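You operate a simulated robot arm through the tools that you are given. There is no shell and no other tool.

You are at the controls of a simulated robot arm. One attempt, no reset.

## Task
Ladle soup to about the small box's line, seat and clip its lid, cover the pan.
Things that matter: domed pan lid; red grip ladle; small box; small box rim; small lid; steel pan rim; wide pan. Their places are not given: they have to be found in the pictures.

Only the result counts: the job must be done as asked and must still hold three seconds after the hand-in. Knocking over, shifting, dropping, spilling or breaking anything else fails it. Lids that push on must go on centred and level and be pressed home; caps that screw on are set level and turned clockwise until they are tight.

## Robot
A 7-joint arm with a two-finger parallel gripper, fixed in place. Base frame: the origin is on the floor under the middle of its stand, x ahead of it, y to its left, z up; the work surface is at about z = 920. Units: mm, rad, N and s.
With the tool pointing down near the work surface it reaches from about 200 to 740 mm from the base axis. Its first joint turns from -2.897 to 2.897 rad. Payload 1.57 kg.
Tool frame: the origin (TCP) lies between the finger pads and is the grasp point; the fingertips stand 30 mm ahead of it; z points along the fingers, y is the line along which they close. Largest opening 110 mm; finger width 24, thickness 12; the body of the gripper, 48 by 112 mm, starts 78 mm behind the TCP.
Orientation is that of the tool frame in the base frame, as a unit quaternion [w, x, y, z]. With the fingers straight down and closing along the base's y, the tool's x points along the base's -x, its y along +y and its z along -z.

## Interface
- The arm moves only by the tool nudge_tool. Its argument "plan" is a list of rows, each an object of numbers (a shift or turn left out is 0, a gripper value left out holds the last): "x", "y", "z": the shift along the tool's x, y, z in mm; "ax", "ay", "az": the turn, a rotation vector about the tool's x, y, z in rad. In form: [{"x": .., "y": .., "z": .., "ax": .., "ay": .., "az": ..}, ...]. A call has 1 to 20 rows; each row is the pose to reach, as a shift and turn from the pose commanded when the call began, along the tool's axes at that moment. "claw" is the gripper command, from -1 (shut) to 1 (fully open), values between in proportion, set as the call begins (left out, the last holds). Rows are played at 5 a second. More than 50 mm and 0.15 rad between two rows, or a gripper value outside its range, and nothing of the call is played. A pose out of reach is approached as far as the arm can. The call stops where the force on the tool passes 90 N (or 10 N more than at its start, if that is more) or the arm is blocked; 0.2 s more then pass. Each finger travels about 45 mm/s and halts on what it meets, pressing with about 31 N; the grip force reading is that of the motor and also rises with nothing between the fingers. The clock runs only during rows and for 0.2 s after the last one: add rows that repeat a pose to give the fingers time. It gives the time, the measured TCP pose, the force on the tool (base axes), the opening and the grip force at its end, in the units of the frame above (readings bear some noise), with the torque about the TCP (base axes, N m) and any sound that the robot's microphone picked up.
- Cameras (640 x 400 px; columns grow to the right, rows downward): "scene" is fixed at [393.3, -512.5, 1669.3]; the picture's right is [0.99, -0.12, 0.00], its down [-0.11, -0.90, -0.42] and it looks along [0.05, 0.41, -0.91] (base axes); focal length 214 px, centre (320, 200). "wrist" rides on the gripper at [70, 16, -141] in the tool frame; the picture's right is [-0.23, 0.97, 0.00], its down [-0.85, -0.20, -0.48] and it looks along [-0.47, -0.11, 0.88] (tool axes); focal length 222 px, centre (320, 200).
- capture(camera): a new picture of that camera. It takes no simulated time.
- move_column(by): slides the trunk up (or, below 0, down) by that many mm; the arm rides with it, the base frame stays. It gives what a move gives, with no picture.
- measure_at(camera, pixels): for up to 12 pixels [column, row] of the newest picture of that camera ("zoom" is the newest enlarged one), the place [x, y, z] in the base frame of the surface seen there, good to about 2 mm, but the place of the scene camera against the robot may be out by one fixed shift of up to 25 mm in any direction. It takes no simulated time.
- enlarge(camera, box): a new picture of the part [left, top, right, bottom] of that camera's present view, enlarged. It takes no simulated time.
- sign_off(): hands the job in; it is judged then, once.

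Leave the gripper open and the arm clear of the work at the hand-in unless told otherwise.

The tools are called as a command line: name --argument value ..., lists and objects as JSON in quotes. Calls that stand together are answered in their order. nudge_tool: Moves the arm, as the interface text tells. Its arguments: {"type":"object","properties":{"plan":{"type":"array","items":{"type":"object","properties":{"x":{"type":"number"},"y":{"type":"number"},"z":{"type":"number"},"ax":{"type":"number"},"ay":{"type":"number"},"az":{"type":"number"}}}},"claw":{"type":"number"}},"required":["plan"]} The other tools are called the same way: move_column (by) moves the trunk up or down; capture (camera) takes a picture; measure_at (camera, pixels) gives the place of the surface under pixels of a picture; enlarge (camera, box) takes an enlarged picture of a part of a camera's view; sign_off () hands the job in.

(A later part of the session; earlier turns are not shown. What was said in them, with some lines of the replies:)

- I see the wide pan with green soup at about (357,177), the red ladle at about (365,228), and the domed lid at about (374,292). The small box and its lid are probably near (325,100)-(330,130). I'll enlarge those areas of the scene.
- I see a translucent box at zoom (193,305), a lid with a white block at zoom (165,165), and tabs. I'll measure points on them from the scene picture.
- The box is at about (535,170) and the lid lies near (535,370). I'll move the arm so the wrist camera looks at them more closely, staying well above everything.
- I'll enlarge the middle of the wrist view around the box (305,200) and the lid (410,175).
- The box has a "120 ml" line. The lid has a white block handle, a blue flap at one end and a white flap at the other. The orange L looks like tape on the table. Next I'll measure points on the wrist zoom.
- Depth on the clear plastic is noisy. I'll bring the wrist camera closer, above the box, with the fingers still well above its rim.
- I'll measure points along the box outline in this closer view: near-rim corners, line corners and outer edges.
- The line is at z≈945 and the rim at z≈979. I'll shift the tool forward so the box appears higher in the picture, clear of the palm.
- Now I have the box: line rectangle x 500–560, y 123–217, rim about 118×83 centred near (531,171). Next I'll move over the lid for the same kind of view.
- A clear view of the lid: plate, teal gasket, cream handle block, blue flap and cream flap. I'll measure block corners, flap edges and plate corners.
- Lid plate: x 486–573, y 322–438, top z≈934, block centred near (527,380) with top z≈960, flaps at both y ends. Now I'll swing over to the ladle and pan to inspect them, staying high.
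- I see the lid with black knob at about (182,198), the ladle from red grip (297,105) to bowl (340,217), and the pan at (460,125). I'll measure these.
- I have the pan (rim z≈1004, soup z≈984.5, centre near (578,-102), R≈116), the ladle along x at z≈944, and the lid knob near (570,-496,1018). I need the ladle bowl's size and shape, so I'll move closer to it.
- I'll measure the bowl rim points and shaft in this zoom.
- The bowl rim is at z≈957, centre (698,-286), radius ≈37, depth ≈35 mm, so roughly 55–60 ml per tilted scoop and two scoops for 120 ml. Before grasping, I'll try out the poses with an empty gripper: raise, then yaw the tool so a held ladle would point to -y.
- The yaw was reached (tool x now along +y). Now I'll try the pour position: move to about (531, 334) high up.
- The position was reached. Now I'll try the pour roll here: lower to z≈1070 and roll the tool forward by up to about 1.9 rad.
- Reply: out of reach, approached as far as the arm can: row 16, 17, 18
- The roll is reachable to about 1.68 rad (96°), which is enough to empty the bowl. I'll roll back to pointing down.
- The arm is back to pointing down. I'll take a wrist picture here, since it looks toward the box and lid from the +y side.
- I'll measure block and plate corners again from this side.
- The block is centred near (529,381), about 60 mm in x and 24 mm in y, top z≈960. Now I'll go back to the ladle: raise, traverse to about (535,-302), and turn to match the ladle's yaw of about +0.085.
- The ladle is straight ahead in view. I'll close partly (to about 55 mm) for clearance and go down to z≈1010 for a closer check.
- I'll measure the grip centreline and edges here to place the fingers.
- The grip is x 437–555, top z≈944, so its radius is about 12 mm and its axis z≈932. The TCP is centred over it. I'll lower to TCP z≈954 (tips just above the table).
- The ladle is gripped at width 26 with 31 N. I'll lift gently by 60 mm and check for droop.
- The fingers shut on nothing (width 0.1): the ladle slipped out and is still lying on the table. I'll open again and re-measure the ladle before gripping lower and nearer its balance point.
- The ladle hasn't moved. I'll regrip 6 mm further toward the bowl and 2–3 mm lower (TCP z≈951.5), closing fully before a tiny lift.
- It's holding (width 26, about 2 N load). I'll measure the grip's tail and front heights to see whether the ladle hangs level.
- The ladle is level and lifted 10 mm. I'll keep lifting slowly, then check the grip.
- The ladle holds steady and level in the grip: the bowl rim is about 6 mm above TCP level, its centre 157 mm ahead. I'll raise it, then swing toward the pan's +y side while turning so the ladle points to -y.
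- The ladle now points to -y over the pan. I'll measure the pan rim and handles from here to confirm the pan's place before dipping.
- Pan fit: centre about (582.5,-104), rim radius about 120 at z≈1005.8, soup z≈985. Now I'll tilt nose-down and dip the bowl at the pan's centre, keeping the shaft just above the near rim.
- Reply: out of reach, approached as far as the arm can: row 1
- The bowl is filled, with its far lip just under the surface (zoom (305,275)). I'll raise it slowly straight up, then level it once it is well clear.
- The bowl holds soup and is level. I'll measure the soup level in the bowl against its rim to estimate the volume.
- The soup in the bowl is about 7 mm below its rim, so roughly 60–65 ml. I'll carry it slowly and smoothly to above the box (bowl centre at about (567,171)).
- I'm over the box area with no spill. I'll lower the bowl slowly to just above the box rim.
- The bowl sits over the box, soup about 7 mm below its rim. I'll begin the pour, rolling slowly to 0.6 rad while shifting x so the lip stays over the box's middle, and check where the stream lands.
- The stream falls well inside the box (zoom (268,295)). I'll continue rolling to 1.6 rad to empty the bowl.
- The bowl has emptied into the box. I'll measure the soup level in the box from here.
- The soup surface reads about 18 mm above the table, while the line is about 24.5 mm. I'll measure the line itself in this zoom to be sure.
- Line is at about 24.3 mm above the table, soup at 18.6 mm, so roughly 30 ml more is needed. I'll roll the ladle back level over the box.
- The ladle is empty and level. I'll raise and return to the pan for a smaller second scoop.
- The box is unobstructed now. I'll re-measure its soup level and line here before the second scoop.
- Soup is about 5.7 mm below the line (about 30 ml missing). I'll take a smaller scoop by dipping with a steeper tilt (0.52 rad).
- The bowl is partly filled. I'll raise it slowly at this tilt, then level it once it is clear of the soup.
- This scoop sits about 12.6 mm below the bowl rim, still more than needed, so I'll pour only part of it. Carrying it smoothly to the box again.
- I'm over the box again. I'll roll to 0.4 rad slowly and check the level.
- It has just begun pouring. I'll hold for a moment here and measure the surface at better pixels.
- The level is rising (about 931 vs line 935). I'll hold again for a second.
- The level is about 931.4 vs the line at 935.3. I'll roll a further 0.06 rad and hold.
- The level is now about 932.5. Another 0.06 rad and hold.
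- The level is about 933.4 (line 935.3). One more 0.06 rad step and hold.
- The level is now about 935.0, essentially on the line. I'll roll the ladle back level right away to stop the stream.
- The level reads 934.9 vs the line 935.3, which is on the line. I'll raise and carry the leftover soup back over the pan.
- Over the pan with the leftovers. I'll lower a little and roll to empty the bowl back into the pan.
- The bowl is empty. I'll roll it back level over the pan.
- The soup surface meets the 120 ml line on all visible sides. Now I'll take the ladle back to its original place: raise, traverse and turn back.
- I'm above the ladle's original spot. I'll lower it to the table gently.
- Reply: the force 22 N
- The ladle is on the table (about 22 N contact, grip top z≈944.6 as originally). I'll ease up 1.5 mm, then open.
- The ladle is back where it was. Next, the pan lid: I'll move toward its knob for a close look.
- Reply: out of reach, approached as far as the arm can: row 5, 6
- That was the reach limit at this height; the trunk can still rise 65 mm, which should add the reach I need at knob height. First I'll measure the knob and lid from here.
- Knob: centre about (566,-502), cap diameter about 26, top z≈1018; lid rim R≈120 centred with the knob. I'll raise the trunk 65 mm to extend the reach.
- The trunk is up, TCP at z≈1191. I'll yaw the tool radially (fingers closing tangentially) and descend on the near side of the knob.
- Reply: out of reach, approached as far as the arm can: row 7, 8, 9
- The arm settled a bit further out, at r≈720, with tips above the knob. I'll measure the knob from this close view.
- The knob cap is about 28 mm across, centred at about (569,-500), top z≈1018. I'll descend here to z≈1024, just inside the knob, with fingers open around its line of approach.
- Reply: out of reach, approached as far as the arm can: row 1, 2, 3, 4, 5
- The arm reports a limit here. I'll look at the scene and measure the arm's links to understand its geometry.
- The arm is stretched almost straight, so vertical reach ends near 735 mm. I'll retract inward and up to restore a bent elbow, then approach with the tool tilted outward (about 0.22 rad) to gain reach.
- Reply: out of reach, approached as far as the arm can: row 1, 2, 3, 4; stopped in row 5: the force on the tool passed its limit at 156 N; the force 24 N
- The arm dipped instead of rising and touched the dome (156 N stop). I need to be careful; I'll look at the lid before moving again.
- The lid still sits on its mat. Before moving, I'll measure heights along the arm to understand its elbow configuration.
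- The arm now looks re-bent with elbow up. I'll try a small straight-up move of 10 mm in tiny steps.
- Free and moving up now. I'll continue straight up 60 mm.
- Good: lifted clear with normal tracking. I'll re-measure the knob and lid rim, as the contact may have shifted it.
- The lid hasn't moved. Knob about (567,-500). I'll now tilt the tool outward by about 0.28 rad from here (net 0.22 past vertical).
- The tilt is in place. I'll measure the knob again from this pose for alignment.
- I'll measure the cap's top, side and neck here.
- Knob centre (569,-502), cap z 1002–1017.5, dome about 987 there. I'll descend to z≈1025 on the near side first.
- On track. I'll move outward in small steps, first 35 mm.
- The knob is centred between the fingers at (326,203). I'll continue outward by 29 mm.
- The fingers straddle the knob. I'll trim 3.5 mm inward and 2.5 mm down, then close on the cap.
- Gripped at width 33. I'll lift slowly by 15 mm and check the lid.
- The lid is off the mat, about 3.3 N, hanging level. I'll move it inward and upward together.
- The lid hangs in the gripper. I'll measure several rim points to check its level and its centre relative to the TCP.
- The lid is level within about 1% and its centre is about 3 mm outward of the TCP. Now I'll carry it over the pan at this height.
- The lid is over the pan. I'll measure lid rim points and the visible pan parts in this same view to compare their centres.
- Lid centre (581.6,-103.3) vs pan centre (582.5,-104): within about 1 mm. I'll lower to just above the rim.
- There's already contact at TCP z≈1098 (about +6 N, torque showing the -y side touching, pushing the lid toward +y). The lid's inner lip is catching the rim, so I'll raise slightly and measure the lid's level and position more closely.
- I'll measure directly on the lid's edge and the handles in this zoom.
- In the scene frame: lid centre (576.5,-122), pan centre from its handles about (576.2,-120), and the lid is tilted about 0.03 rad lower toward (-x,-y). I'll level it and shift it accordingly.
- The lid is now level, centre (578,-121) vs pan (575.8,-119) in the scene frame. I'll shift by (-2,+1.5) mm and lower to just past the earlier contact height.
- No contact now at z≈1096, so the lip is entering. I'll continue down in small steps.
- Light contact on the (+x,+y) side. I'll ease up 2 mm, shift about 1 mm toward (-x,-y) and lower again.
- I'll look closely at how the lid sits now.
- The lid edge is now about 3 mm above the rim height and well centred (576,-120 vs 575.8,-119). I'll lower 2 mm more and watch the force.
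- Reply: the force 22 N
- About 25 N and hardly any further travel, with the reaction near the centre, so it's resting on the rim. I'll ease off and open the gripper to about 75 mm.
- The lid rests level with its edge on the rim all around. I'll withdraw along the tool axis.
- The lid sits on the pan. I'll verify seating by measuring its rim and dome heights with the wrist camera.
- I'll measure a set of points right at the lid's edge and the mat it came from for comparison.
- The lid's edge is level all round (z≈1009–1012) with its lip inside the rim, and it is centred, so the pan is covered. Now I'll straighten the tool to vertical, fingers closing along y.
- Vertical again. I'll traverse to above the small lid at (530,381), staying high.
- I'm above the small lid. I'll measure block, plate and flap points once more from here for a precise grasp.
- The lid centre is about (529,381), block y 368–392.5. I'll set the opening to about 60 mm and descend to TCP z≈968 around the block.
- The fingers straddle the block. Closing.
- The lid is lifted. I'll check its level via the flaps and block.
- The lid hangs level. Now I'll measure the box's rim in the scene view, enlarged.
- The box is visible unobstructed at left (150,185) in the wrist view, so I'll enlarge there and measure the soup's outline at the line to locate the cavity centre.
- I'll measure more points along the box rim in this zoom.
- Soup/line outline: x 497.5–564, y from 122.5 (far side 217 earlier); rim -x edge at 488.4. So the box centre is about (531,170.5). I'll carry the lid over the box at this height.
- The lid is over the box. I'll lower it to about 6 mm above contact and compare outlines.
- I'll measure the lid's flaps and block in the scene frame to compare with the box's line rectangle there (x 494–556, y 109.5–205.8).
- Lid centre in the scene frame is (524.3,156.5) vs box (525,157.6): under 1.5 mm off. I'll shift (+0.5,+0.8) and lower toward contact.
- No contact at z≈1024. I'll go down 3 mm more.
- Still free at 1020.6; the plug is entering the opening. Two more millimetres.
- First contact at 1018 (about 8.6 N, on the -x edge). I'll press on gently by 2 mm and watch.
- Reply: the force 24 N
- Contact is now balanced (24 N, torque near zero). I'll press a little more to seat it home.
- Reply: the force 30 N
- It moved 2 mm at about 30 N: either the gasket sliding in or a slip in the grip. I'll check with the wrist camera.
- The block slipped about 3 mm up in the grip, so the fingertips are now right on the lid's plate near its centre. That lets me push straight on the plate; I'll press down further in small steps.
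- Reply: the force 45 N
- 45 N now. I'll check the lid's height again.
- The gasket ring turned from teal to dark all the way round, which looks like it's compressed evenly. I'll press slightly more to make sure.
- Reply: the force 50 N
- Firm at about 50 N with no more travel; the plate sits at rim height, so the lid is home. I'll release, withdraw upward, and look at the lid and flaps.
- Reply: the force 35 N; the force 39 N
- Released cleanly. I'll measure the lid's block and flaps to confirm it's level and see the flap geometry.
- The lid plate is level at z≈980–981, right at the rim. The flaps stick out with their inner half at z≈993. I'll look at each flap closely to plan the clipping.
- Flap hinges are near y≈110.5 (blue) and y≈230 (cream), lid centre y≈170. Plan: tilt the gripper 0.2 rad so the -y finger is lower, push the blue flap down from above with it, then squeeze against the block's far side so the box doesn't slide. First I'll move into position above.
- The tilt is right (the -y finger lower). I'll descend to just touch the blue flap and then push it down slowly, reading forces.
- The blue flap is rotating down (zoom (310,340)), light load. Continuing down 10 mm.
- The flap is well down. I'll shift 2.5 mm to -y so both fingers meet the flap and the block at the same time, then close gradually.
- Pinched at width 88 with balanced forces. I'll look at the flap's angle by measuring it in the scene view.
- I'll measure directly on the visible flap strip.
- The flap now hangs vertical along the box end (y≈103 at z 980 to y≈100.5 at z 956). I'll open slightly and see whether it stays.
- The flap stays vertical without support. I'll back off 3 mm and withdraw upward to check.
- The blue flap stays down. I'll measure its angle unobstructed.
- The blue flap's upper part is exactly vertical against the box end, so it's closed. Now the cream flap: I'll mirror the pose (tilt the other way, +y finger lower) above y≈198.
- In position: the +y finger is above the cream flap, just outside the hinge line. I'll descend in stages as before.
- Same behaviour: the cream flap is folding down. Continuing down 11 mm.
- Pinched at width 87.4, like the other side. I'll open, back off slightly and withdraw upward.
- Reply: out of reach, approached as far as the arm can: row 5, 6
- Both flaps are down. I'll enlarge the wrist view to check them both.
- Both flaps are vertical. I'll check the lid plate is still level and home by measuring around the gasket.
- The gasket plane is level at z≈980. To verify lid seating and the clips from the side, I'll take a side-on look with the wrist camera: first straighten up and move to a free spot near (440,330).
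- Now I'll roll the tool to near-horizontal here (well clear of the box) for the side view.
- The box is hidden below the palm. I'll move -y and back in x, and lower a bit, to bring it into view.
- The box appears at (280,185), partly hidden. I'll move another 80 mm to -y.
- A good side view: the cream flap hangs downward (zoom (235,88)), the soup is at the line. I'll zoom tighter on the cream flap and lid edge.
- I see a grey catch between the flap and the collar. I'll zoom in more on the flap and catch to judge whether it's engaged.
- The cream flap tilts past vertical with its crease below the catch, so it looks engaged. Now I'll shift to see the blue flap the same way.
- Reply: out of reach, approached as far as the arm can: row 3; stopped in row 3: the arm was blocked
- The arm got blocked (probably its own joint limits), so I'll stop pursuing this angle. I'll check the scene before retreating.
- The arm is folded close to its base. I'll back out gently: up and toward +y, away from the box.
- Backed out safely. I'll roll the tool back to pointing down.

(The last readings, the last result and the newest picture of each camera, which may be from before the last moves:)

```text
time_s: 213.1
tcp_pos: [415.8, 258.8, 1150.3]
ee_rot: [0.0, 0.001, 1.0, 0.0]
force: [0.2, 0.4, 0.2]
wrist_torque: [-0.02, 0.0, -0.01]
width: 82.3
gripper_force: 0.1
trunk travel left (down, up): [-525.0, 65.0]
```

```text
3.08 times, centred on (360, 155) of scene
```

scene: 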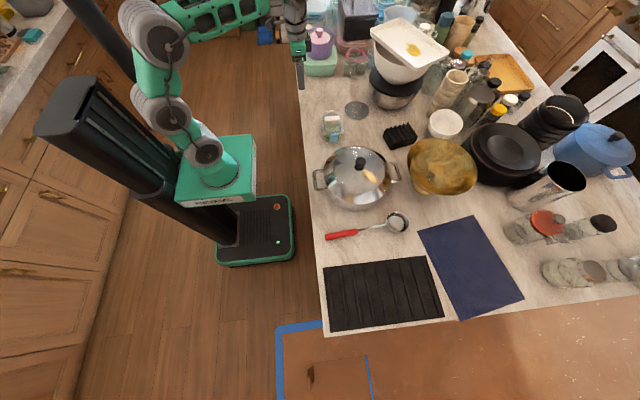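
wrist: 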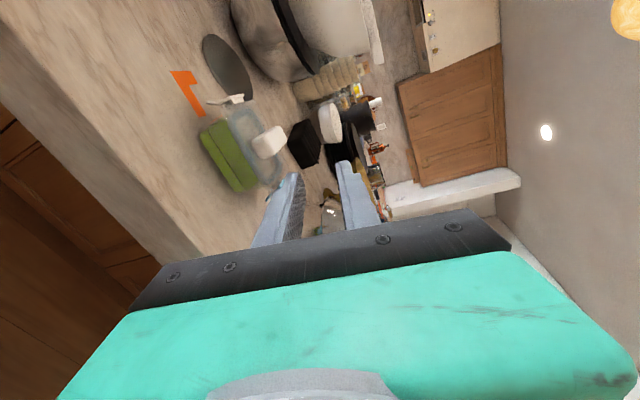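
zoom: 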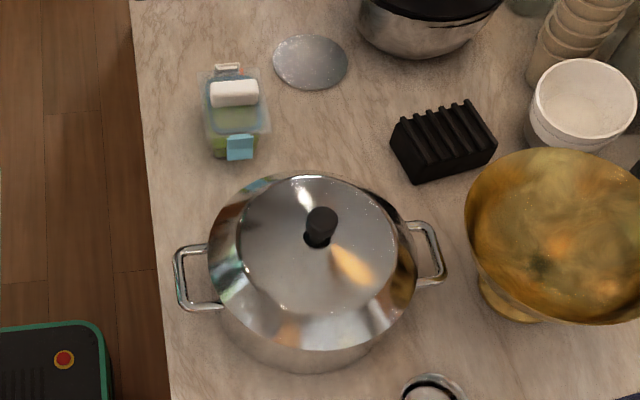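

I'll take a closer look at the pan lid's seating all round.

enlarge --camera "scene" --box '[318, 140, 398, 215]'

measure_at --camera "zoom" --pixels '[[60, 235], [75, 275], [110, 315], [160, 345], [230, 362], [300, 365], [370, 350], [430, 315], [470, 270], [487, 230], [200, 55], [280, 35]]'

measure_at --camera "zoom" --pixels '[[140, 80], [170, 65], [240, 40], [340, 40], [400, 60], [90, 130], [70, 180], [440, 100], [475, 160], [485, 200], [300, 110], [200, 200]]'

```text
5.33 times, centred on (358, 178) of scene
```

zoom: 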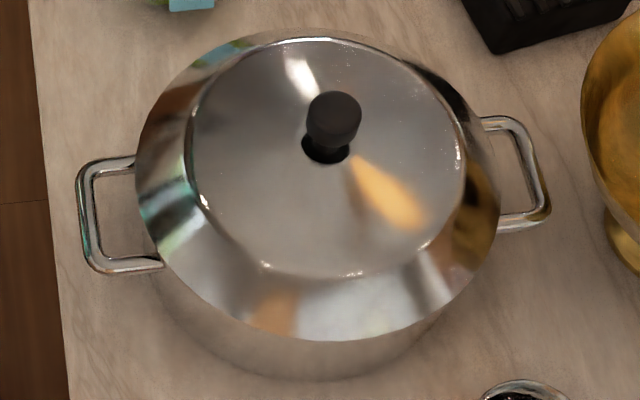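

```text
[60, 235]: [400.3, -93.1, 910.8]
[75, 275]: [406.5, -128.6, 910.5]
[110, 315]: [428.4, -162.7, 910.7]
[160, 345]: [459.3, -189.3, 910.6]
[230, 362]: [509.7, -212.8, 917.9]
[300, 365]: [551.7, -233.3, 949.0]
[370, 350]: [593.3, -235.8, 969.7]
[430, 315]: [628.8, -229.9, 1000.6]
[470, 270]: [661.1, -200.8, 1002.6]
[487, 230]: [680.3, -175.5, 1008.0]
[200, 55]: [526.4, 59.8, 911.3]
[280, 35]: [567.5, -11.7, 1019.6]
```

```text
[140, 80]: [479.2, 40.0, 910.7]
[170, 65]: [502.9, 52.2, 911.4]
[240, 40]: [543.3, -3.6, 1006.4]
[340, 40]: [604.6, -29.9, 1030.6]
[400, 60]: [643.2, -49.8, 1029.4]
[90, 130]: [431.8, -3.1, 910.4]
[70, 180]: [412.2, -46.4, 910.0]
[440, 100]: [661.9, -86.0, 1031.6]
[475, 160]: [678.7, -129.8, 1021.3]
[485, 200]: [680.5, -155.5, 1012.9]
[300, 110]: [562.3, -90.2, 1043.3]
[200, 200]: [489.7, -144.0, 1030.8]
```

I'll measure right on the visible lid edge, left versus right versus front.

measure_at --camera "zoom" --pixels '[[140, 180], [142, 205], [152, 235], [170, 265], [200, 295], [240, 320], [290, 335], [340, 337], [400, 322], [450, 290], [482, 250], [494, 215]]'

```text
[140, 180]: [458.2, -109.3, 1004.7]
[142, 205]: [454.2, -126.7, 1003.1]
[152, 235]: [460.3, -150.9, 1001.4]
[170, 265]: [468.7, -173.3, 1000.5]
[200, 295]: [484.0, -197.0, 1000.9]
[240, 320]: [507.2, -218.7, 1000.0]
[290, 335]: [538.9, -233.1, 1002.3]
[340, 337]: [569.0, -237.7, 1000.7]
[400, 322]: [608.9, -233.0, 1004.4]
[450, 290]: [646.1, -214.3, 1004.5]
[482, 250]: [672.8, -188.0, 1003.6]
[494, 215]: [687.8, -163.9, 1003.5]
```

The lid edge is even all round, a few mm above the rim with the lip inside: seated. One last check of the blue flap's profile from the scene.

enlarge --camera "scene" --box '[318, 100, 350, 146]'

measure_at --camera "zoom" --pixels '[[335, 318], [335, 325], [335, 332], [335, 340], [335, 348], [335, 356], [335, 364], [335, 372], [310, 330], [310, 345], [360, 330], [360, 345]]'

```text
8.70 times, centred on (334, 123) of scene
```

zoom: 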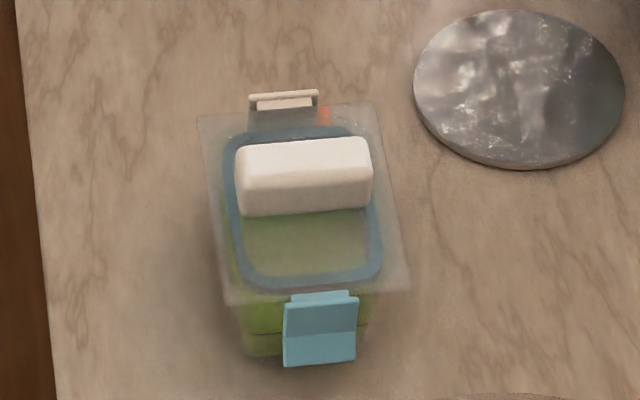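

```text
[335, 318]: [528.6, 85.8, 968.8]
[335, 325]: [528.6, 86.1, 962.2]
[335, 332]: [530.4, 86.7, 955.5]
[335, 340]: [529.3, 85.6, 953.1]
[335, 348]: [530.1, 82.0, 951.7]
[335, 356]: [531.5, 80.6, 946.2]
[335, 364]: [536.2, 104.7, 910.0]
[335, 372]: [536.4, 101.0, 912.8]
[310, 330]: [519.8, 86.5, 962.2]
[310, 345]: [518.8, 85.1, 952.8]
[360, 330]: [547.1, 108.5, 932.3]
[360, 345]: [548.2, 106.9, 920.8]
```

Both flaps lean slightly inward past vertical with their tabs flared, the same on each side. Everything else is in place. I'll open the gripper fully and raise the arm clear.

nudge_tool --plan '[{"z": -30}, {"z": -65}, {"z": -100}, {"z": -100}, {"z": -100}]' --claw 1

capture --camera "scene"

capture --camera "wrist"

```text
time_s: 214.3
tcp_pos: [415.5, 260.4, 1251.2]
ee_rot: [0.0, 0.001, 1.0, -0.001]
force: [-0.4, 0.1, -0.2]
wrist_torque: [0.01, -0.01, -0.01]
width: 110.0
gripper_force: 0.1
trunk travel left (down, up): [-525.0, 65.0]
```

```text
taken
```

scene: 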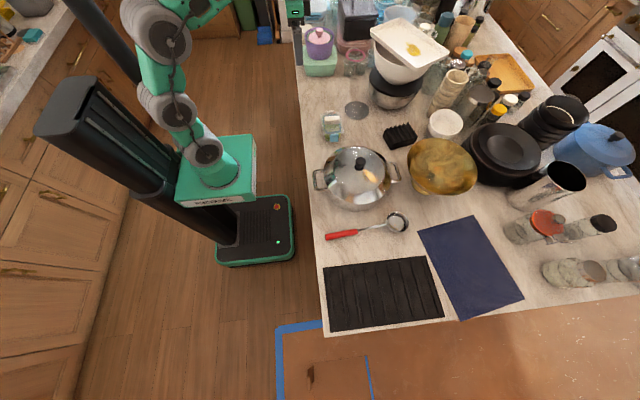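

```text
taken
```

wrist: 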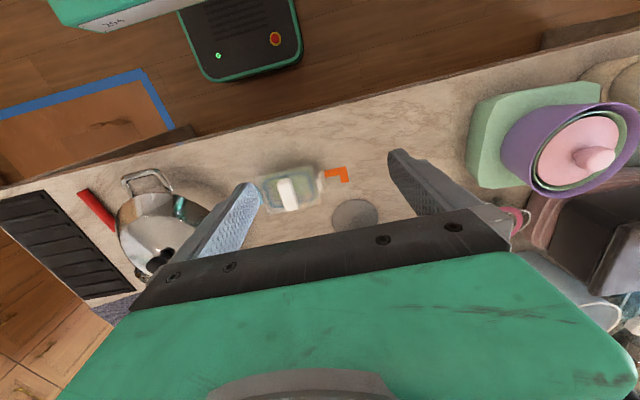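

Everything looks in place. For certainty on the blue clip I'll repeat the side view with the gripper wide open, so the fingers don't hide it. First I'll go back to the free spot.

nudge_tool --plan '[{"x": -8, "y": 17, "z": 36}, {"x": -16, "y": 35, "z": 72}, {"x": -24, "y": 52, "z": 109}, {"x": -32, "y": 69, "z": 145}, {"x": -32, "y": 69, "z": 145}]'

nudge_tool --plan '[{"az": 0.14}, {"az": 0.28}, {"az": 0.42}, {"az": 0.56}, {"az": 0.7}, {"az": 0.84}, {"az": 0.98}, {"az": 1.12}, {"az": 1.26}, {"az": 1.4}, {"az": 1.54}, {"az": 1.57}, {"az": 1.57}]'

nudge_tool --plan '[{"ax": -0.14}, {"ax": -0.28}, {"ax": -0.42}, {"ax": -0.56}, {"ax": -0.7}, {"ax": -0.84}, {"ax": -0.98}, {"ax": -1.12}, {"ax": -1.26}, {"ax": -1.4}, {"ax": -1.4}]'

```text
time_s: 215.5
tcp_pos: [447.5, 330.6, 1104.4]
ee_rot: [0.0, 0.0, 1.0, 0.0]
force: [-0.3, 0.4, 0.2]
wrist_torque: [0.03, 0.01, 0.03]
width: 110.2
gripper_force: 0.1
trunk travel left (down, up): [-525.0, 65.0]
```

```text
time_s: 218.3
tcp_pos: [447.4, 328.9, 1105.3]
ee_rot: [0.001, 0.707, 0.707, 0.0]
force: [-0.1, 0.0, 0.8]
wrist_torque: [0.01, 0.0, 0.02]
width: 110.0
gripper_force: 0.1
trunk travel left (down, up): [-525.0, 65.0]
```

```text
time_s: 220.7
tcp_pos: [448.0, 329.4, 1105.8]
ee_rot: [0.457, 0.54, 0.54, 0.457]
force: [-0.3, 0.0, -0.3]
wrist_torque: [0.0, 0.0, 0.0]
width: 109.8
gripper_force: 0.0
trunk travel left (down, up): [-525.0, 65.0]
```

Same pose as before. I'll move to the viewing position and look.

nudge_tool --plan '[{"x": -27, "y": -10, "z": -25}, {"x": -55, "y": -25, "z": -45}, {"x": -82, "y": -40, "z": -45}, {"x": -110, "y": -55, "z": -45}, {"x": -140, "y": -60, "z": -45}, {"x": -170, "y": -60, "z": -45}, {"x": -185, "y": -60, "z": -45}, {"x": -185, "y": -60, "z": -45}]'

capture --camera "wrist"

enlarge --camera "wrist" --box '[220, 100, 340, 200]'

```text
time_s: 222.5
tcp_pos: [392.8, 144.1, 1053.3]
ee_rot: [0.455, 0.54, 0.541, 0.456]
force: [-1.0, -0.4, 0.3]
wrist_torque: [0.0, -0.01, 0.01]
width: 110.1
gripper_force: 0.0
trunk travel left (down, up): [-525.0, 65.0]
```

```text
taken
```

wrist: 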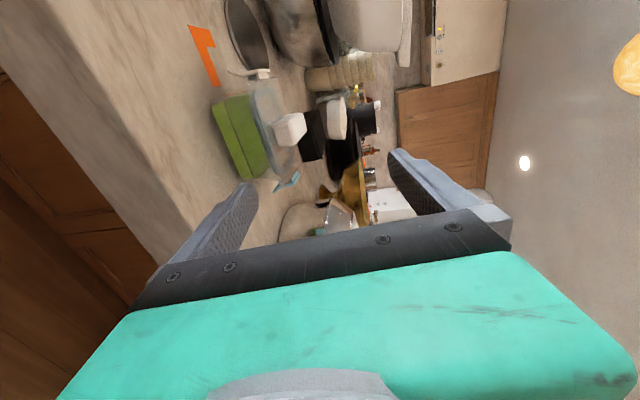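

```text
4.00 times, centred on (280, 150) of wrist
```

zoom: 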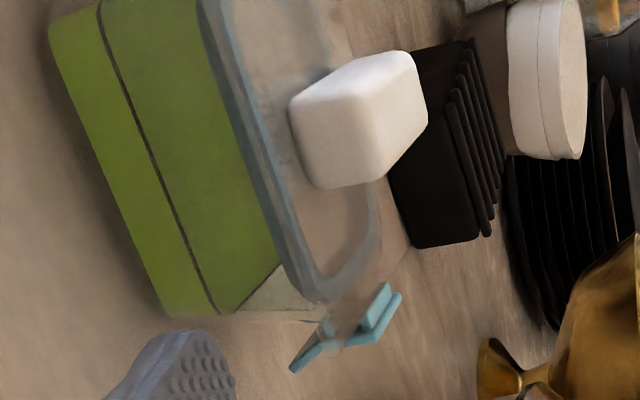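

I can see the blue flap now. I'll zoom tightly on it.

enlarge --camera "wrist" --box '[262, 155, 312, 200]'

measure_at --camera "zoom" --pixels '[[205, 275], [230, 250], [250, 230], [280, 220], [300, 215], [340, 200], [380, 170], [400, 140], [420, 110], [440, 150], [250, 200], [320, 160]]'

```text
8.89 times, centred on (287, 178) of wrist
```

zoom: 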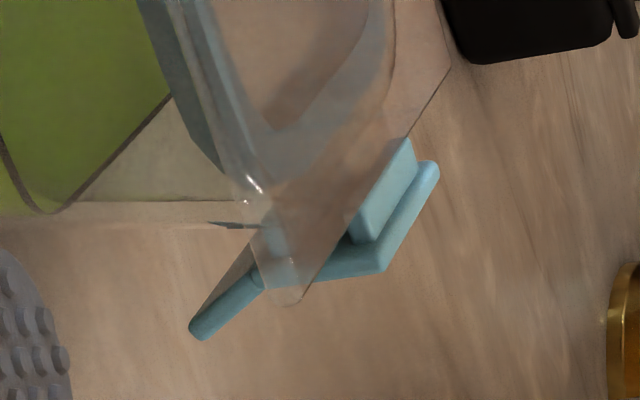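

```text
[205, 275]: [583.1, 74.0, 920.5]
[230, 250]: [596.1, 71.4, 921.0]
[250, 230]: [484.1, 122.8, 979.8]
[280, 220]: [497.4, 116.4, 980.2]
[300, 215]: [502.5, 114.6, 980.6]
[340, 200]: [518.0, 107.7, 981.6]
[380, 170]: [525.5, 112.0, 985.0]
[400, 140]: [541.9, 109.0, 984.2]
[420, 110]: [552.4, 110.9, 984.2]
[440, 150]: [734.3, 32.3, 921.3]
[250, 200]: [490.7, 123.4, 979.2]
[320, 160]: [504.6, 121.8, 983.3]
```

The blue flap's main plate is vertical and hangs closed, matching the other side. Both stay shut by themselves. I'll back the arm out the way it came.

nudge_tool --plan '[{"x": 15}, {"x": 45}, {"x": 75, "y": 5}, {"x": 103, "y": 20}, {"x": 130, "y": 35}, {"x": 158, "y": 50, "z": 20}, {"x": 185, "y": 60, "z": 45}, {"x": 185, "y": 60, "z": 45}]'

nudge_tool --plan '[{"ax": 0.14}, {"ax": 0.28}, {"ax": 0.42}, {"ax": 0.56}, {"ax": 0.7}, {"ax": 0.84}, {"ax": 0.98}, {"ax": 1.12}, {"ax": 1.26}, {"ax": 1.4}, {"ax": 1.4}]'

nudge_tool --plan '[{"z": -30, "az": -0.14}, {"z": -60, "az": -0.28}, {"z": -90, "az": -0.42}, {"z": -120, "az": -0.56}, {"z": -140, "az": -0.7}, {"z": -140, "az": -0.84}, {"z": -140, "az": -0.98}, {"z": -140, "az": -1.12}, {"z": -140, "az": -1.26}, {"z": -140, "az": -1.4}, {"z": -140, "az": -1.54}, {"z": -140, "az": -1.57}, {"z": -140, "az": -1.57}]'

capture --camera "scene"

enlarge --camera "scene" --box '[300, 90, 430, 250]'

```text
time_s: 224.3
tcp_pos: [447.4, 329.2, 1105.3]
ee_rot: [0.455, 0.541, 0.541, 0.456]
force: [0.5, -0.1, -0.1]
wrist_torque: [0.0, -0.05, -0.01]
width: 109.9
gripper_force: 0.0
trunk travel left (down, up): [-525.0, 65.0]
```

```text
time_s: 226.7
tcp_pos: [448.1, 329.6, 1105.4]
ee_rot: [0.0, 0.707, 0.707, 0.0]
force: [0.7, -0.2, 0.3]
wrist_torque: [0.03, 0.0, 0.0]
width: 109.8
gripper_force: 0.0
trunk travel left (down, up): [-525.0, 65.0]
```

```text
time_s: 229.5
tcp_pos: [446.9, 329.7, 1245.5]
ee_rot: [0.0, 0.0, 1.0, 0.0]
force: [0.5, 0.4, -0.2]
wrist_torque: [-0.02, 0.0, -0.01]
width: 110.1
gripper_force: 0.0
trunk travel left (down, up): [-525.0, 65.0]
```

```text
taken
```

scene: 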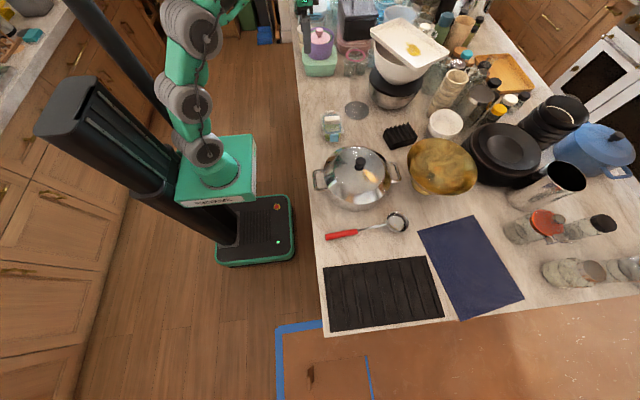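

```text
2.50 times, centred on (365, 170) of scene
```

zoom: 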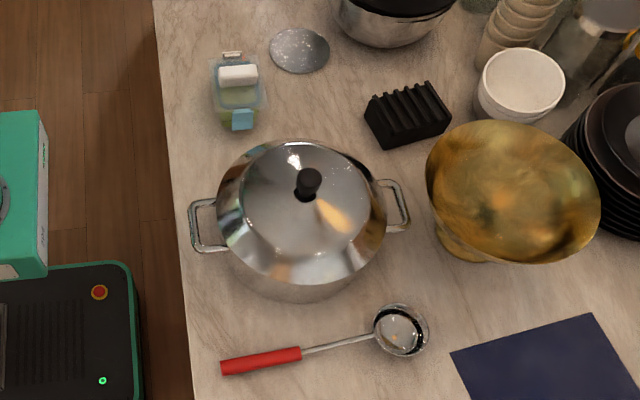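

The soup is at the box's line, its lid is seated with both clips down, the pan is covered with a level lid, and the ladle is back in its place. The gripper is open and the arm is high and clear, so I'm handing in.

sign_off

```text
The job is handed in.
```

I've handed the job in: the soup is in the box, its lid is on and clipped, and the pan is covered. I don't have the verdict yet.

- **Soup:** I filled the box in two scoops, and the surface reads within about 1 mm of the 120 ml line. The leftover soup went back into the pan, and I saw no spills.
- **Small lid:** it is on level and centred, and held firm when pressed at about 50 N. Both flaps are folded down to vertical and stayed shut on their own. I heard no click on either one, so I can't be certain they latched.
- **Pan lid:** it sits level, with its lip inside the rim all the way round. An early try at the knob touched the dome hard (156 N) while it was still on its mat. It didn't move, and I saw no damage.
- **Box position:** pressing and clipping the lid slid the box about 3–4 mm on the table.
- **Ladle:** it slipped out of the fingers when I first lifted it and fell back onto the table. After the soup was done I put it back where it started.

The gripper is open and the arm is clear of the work.
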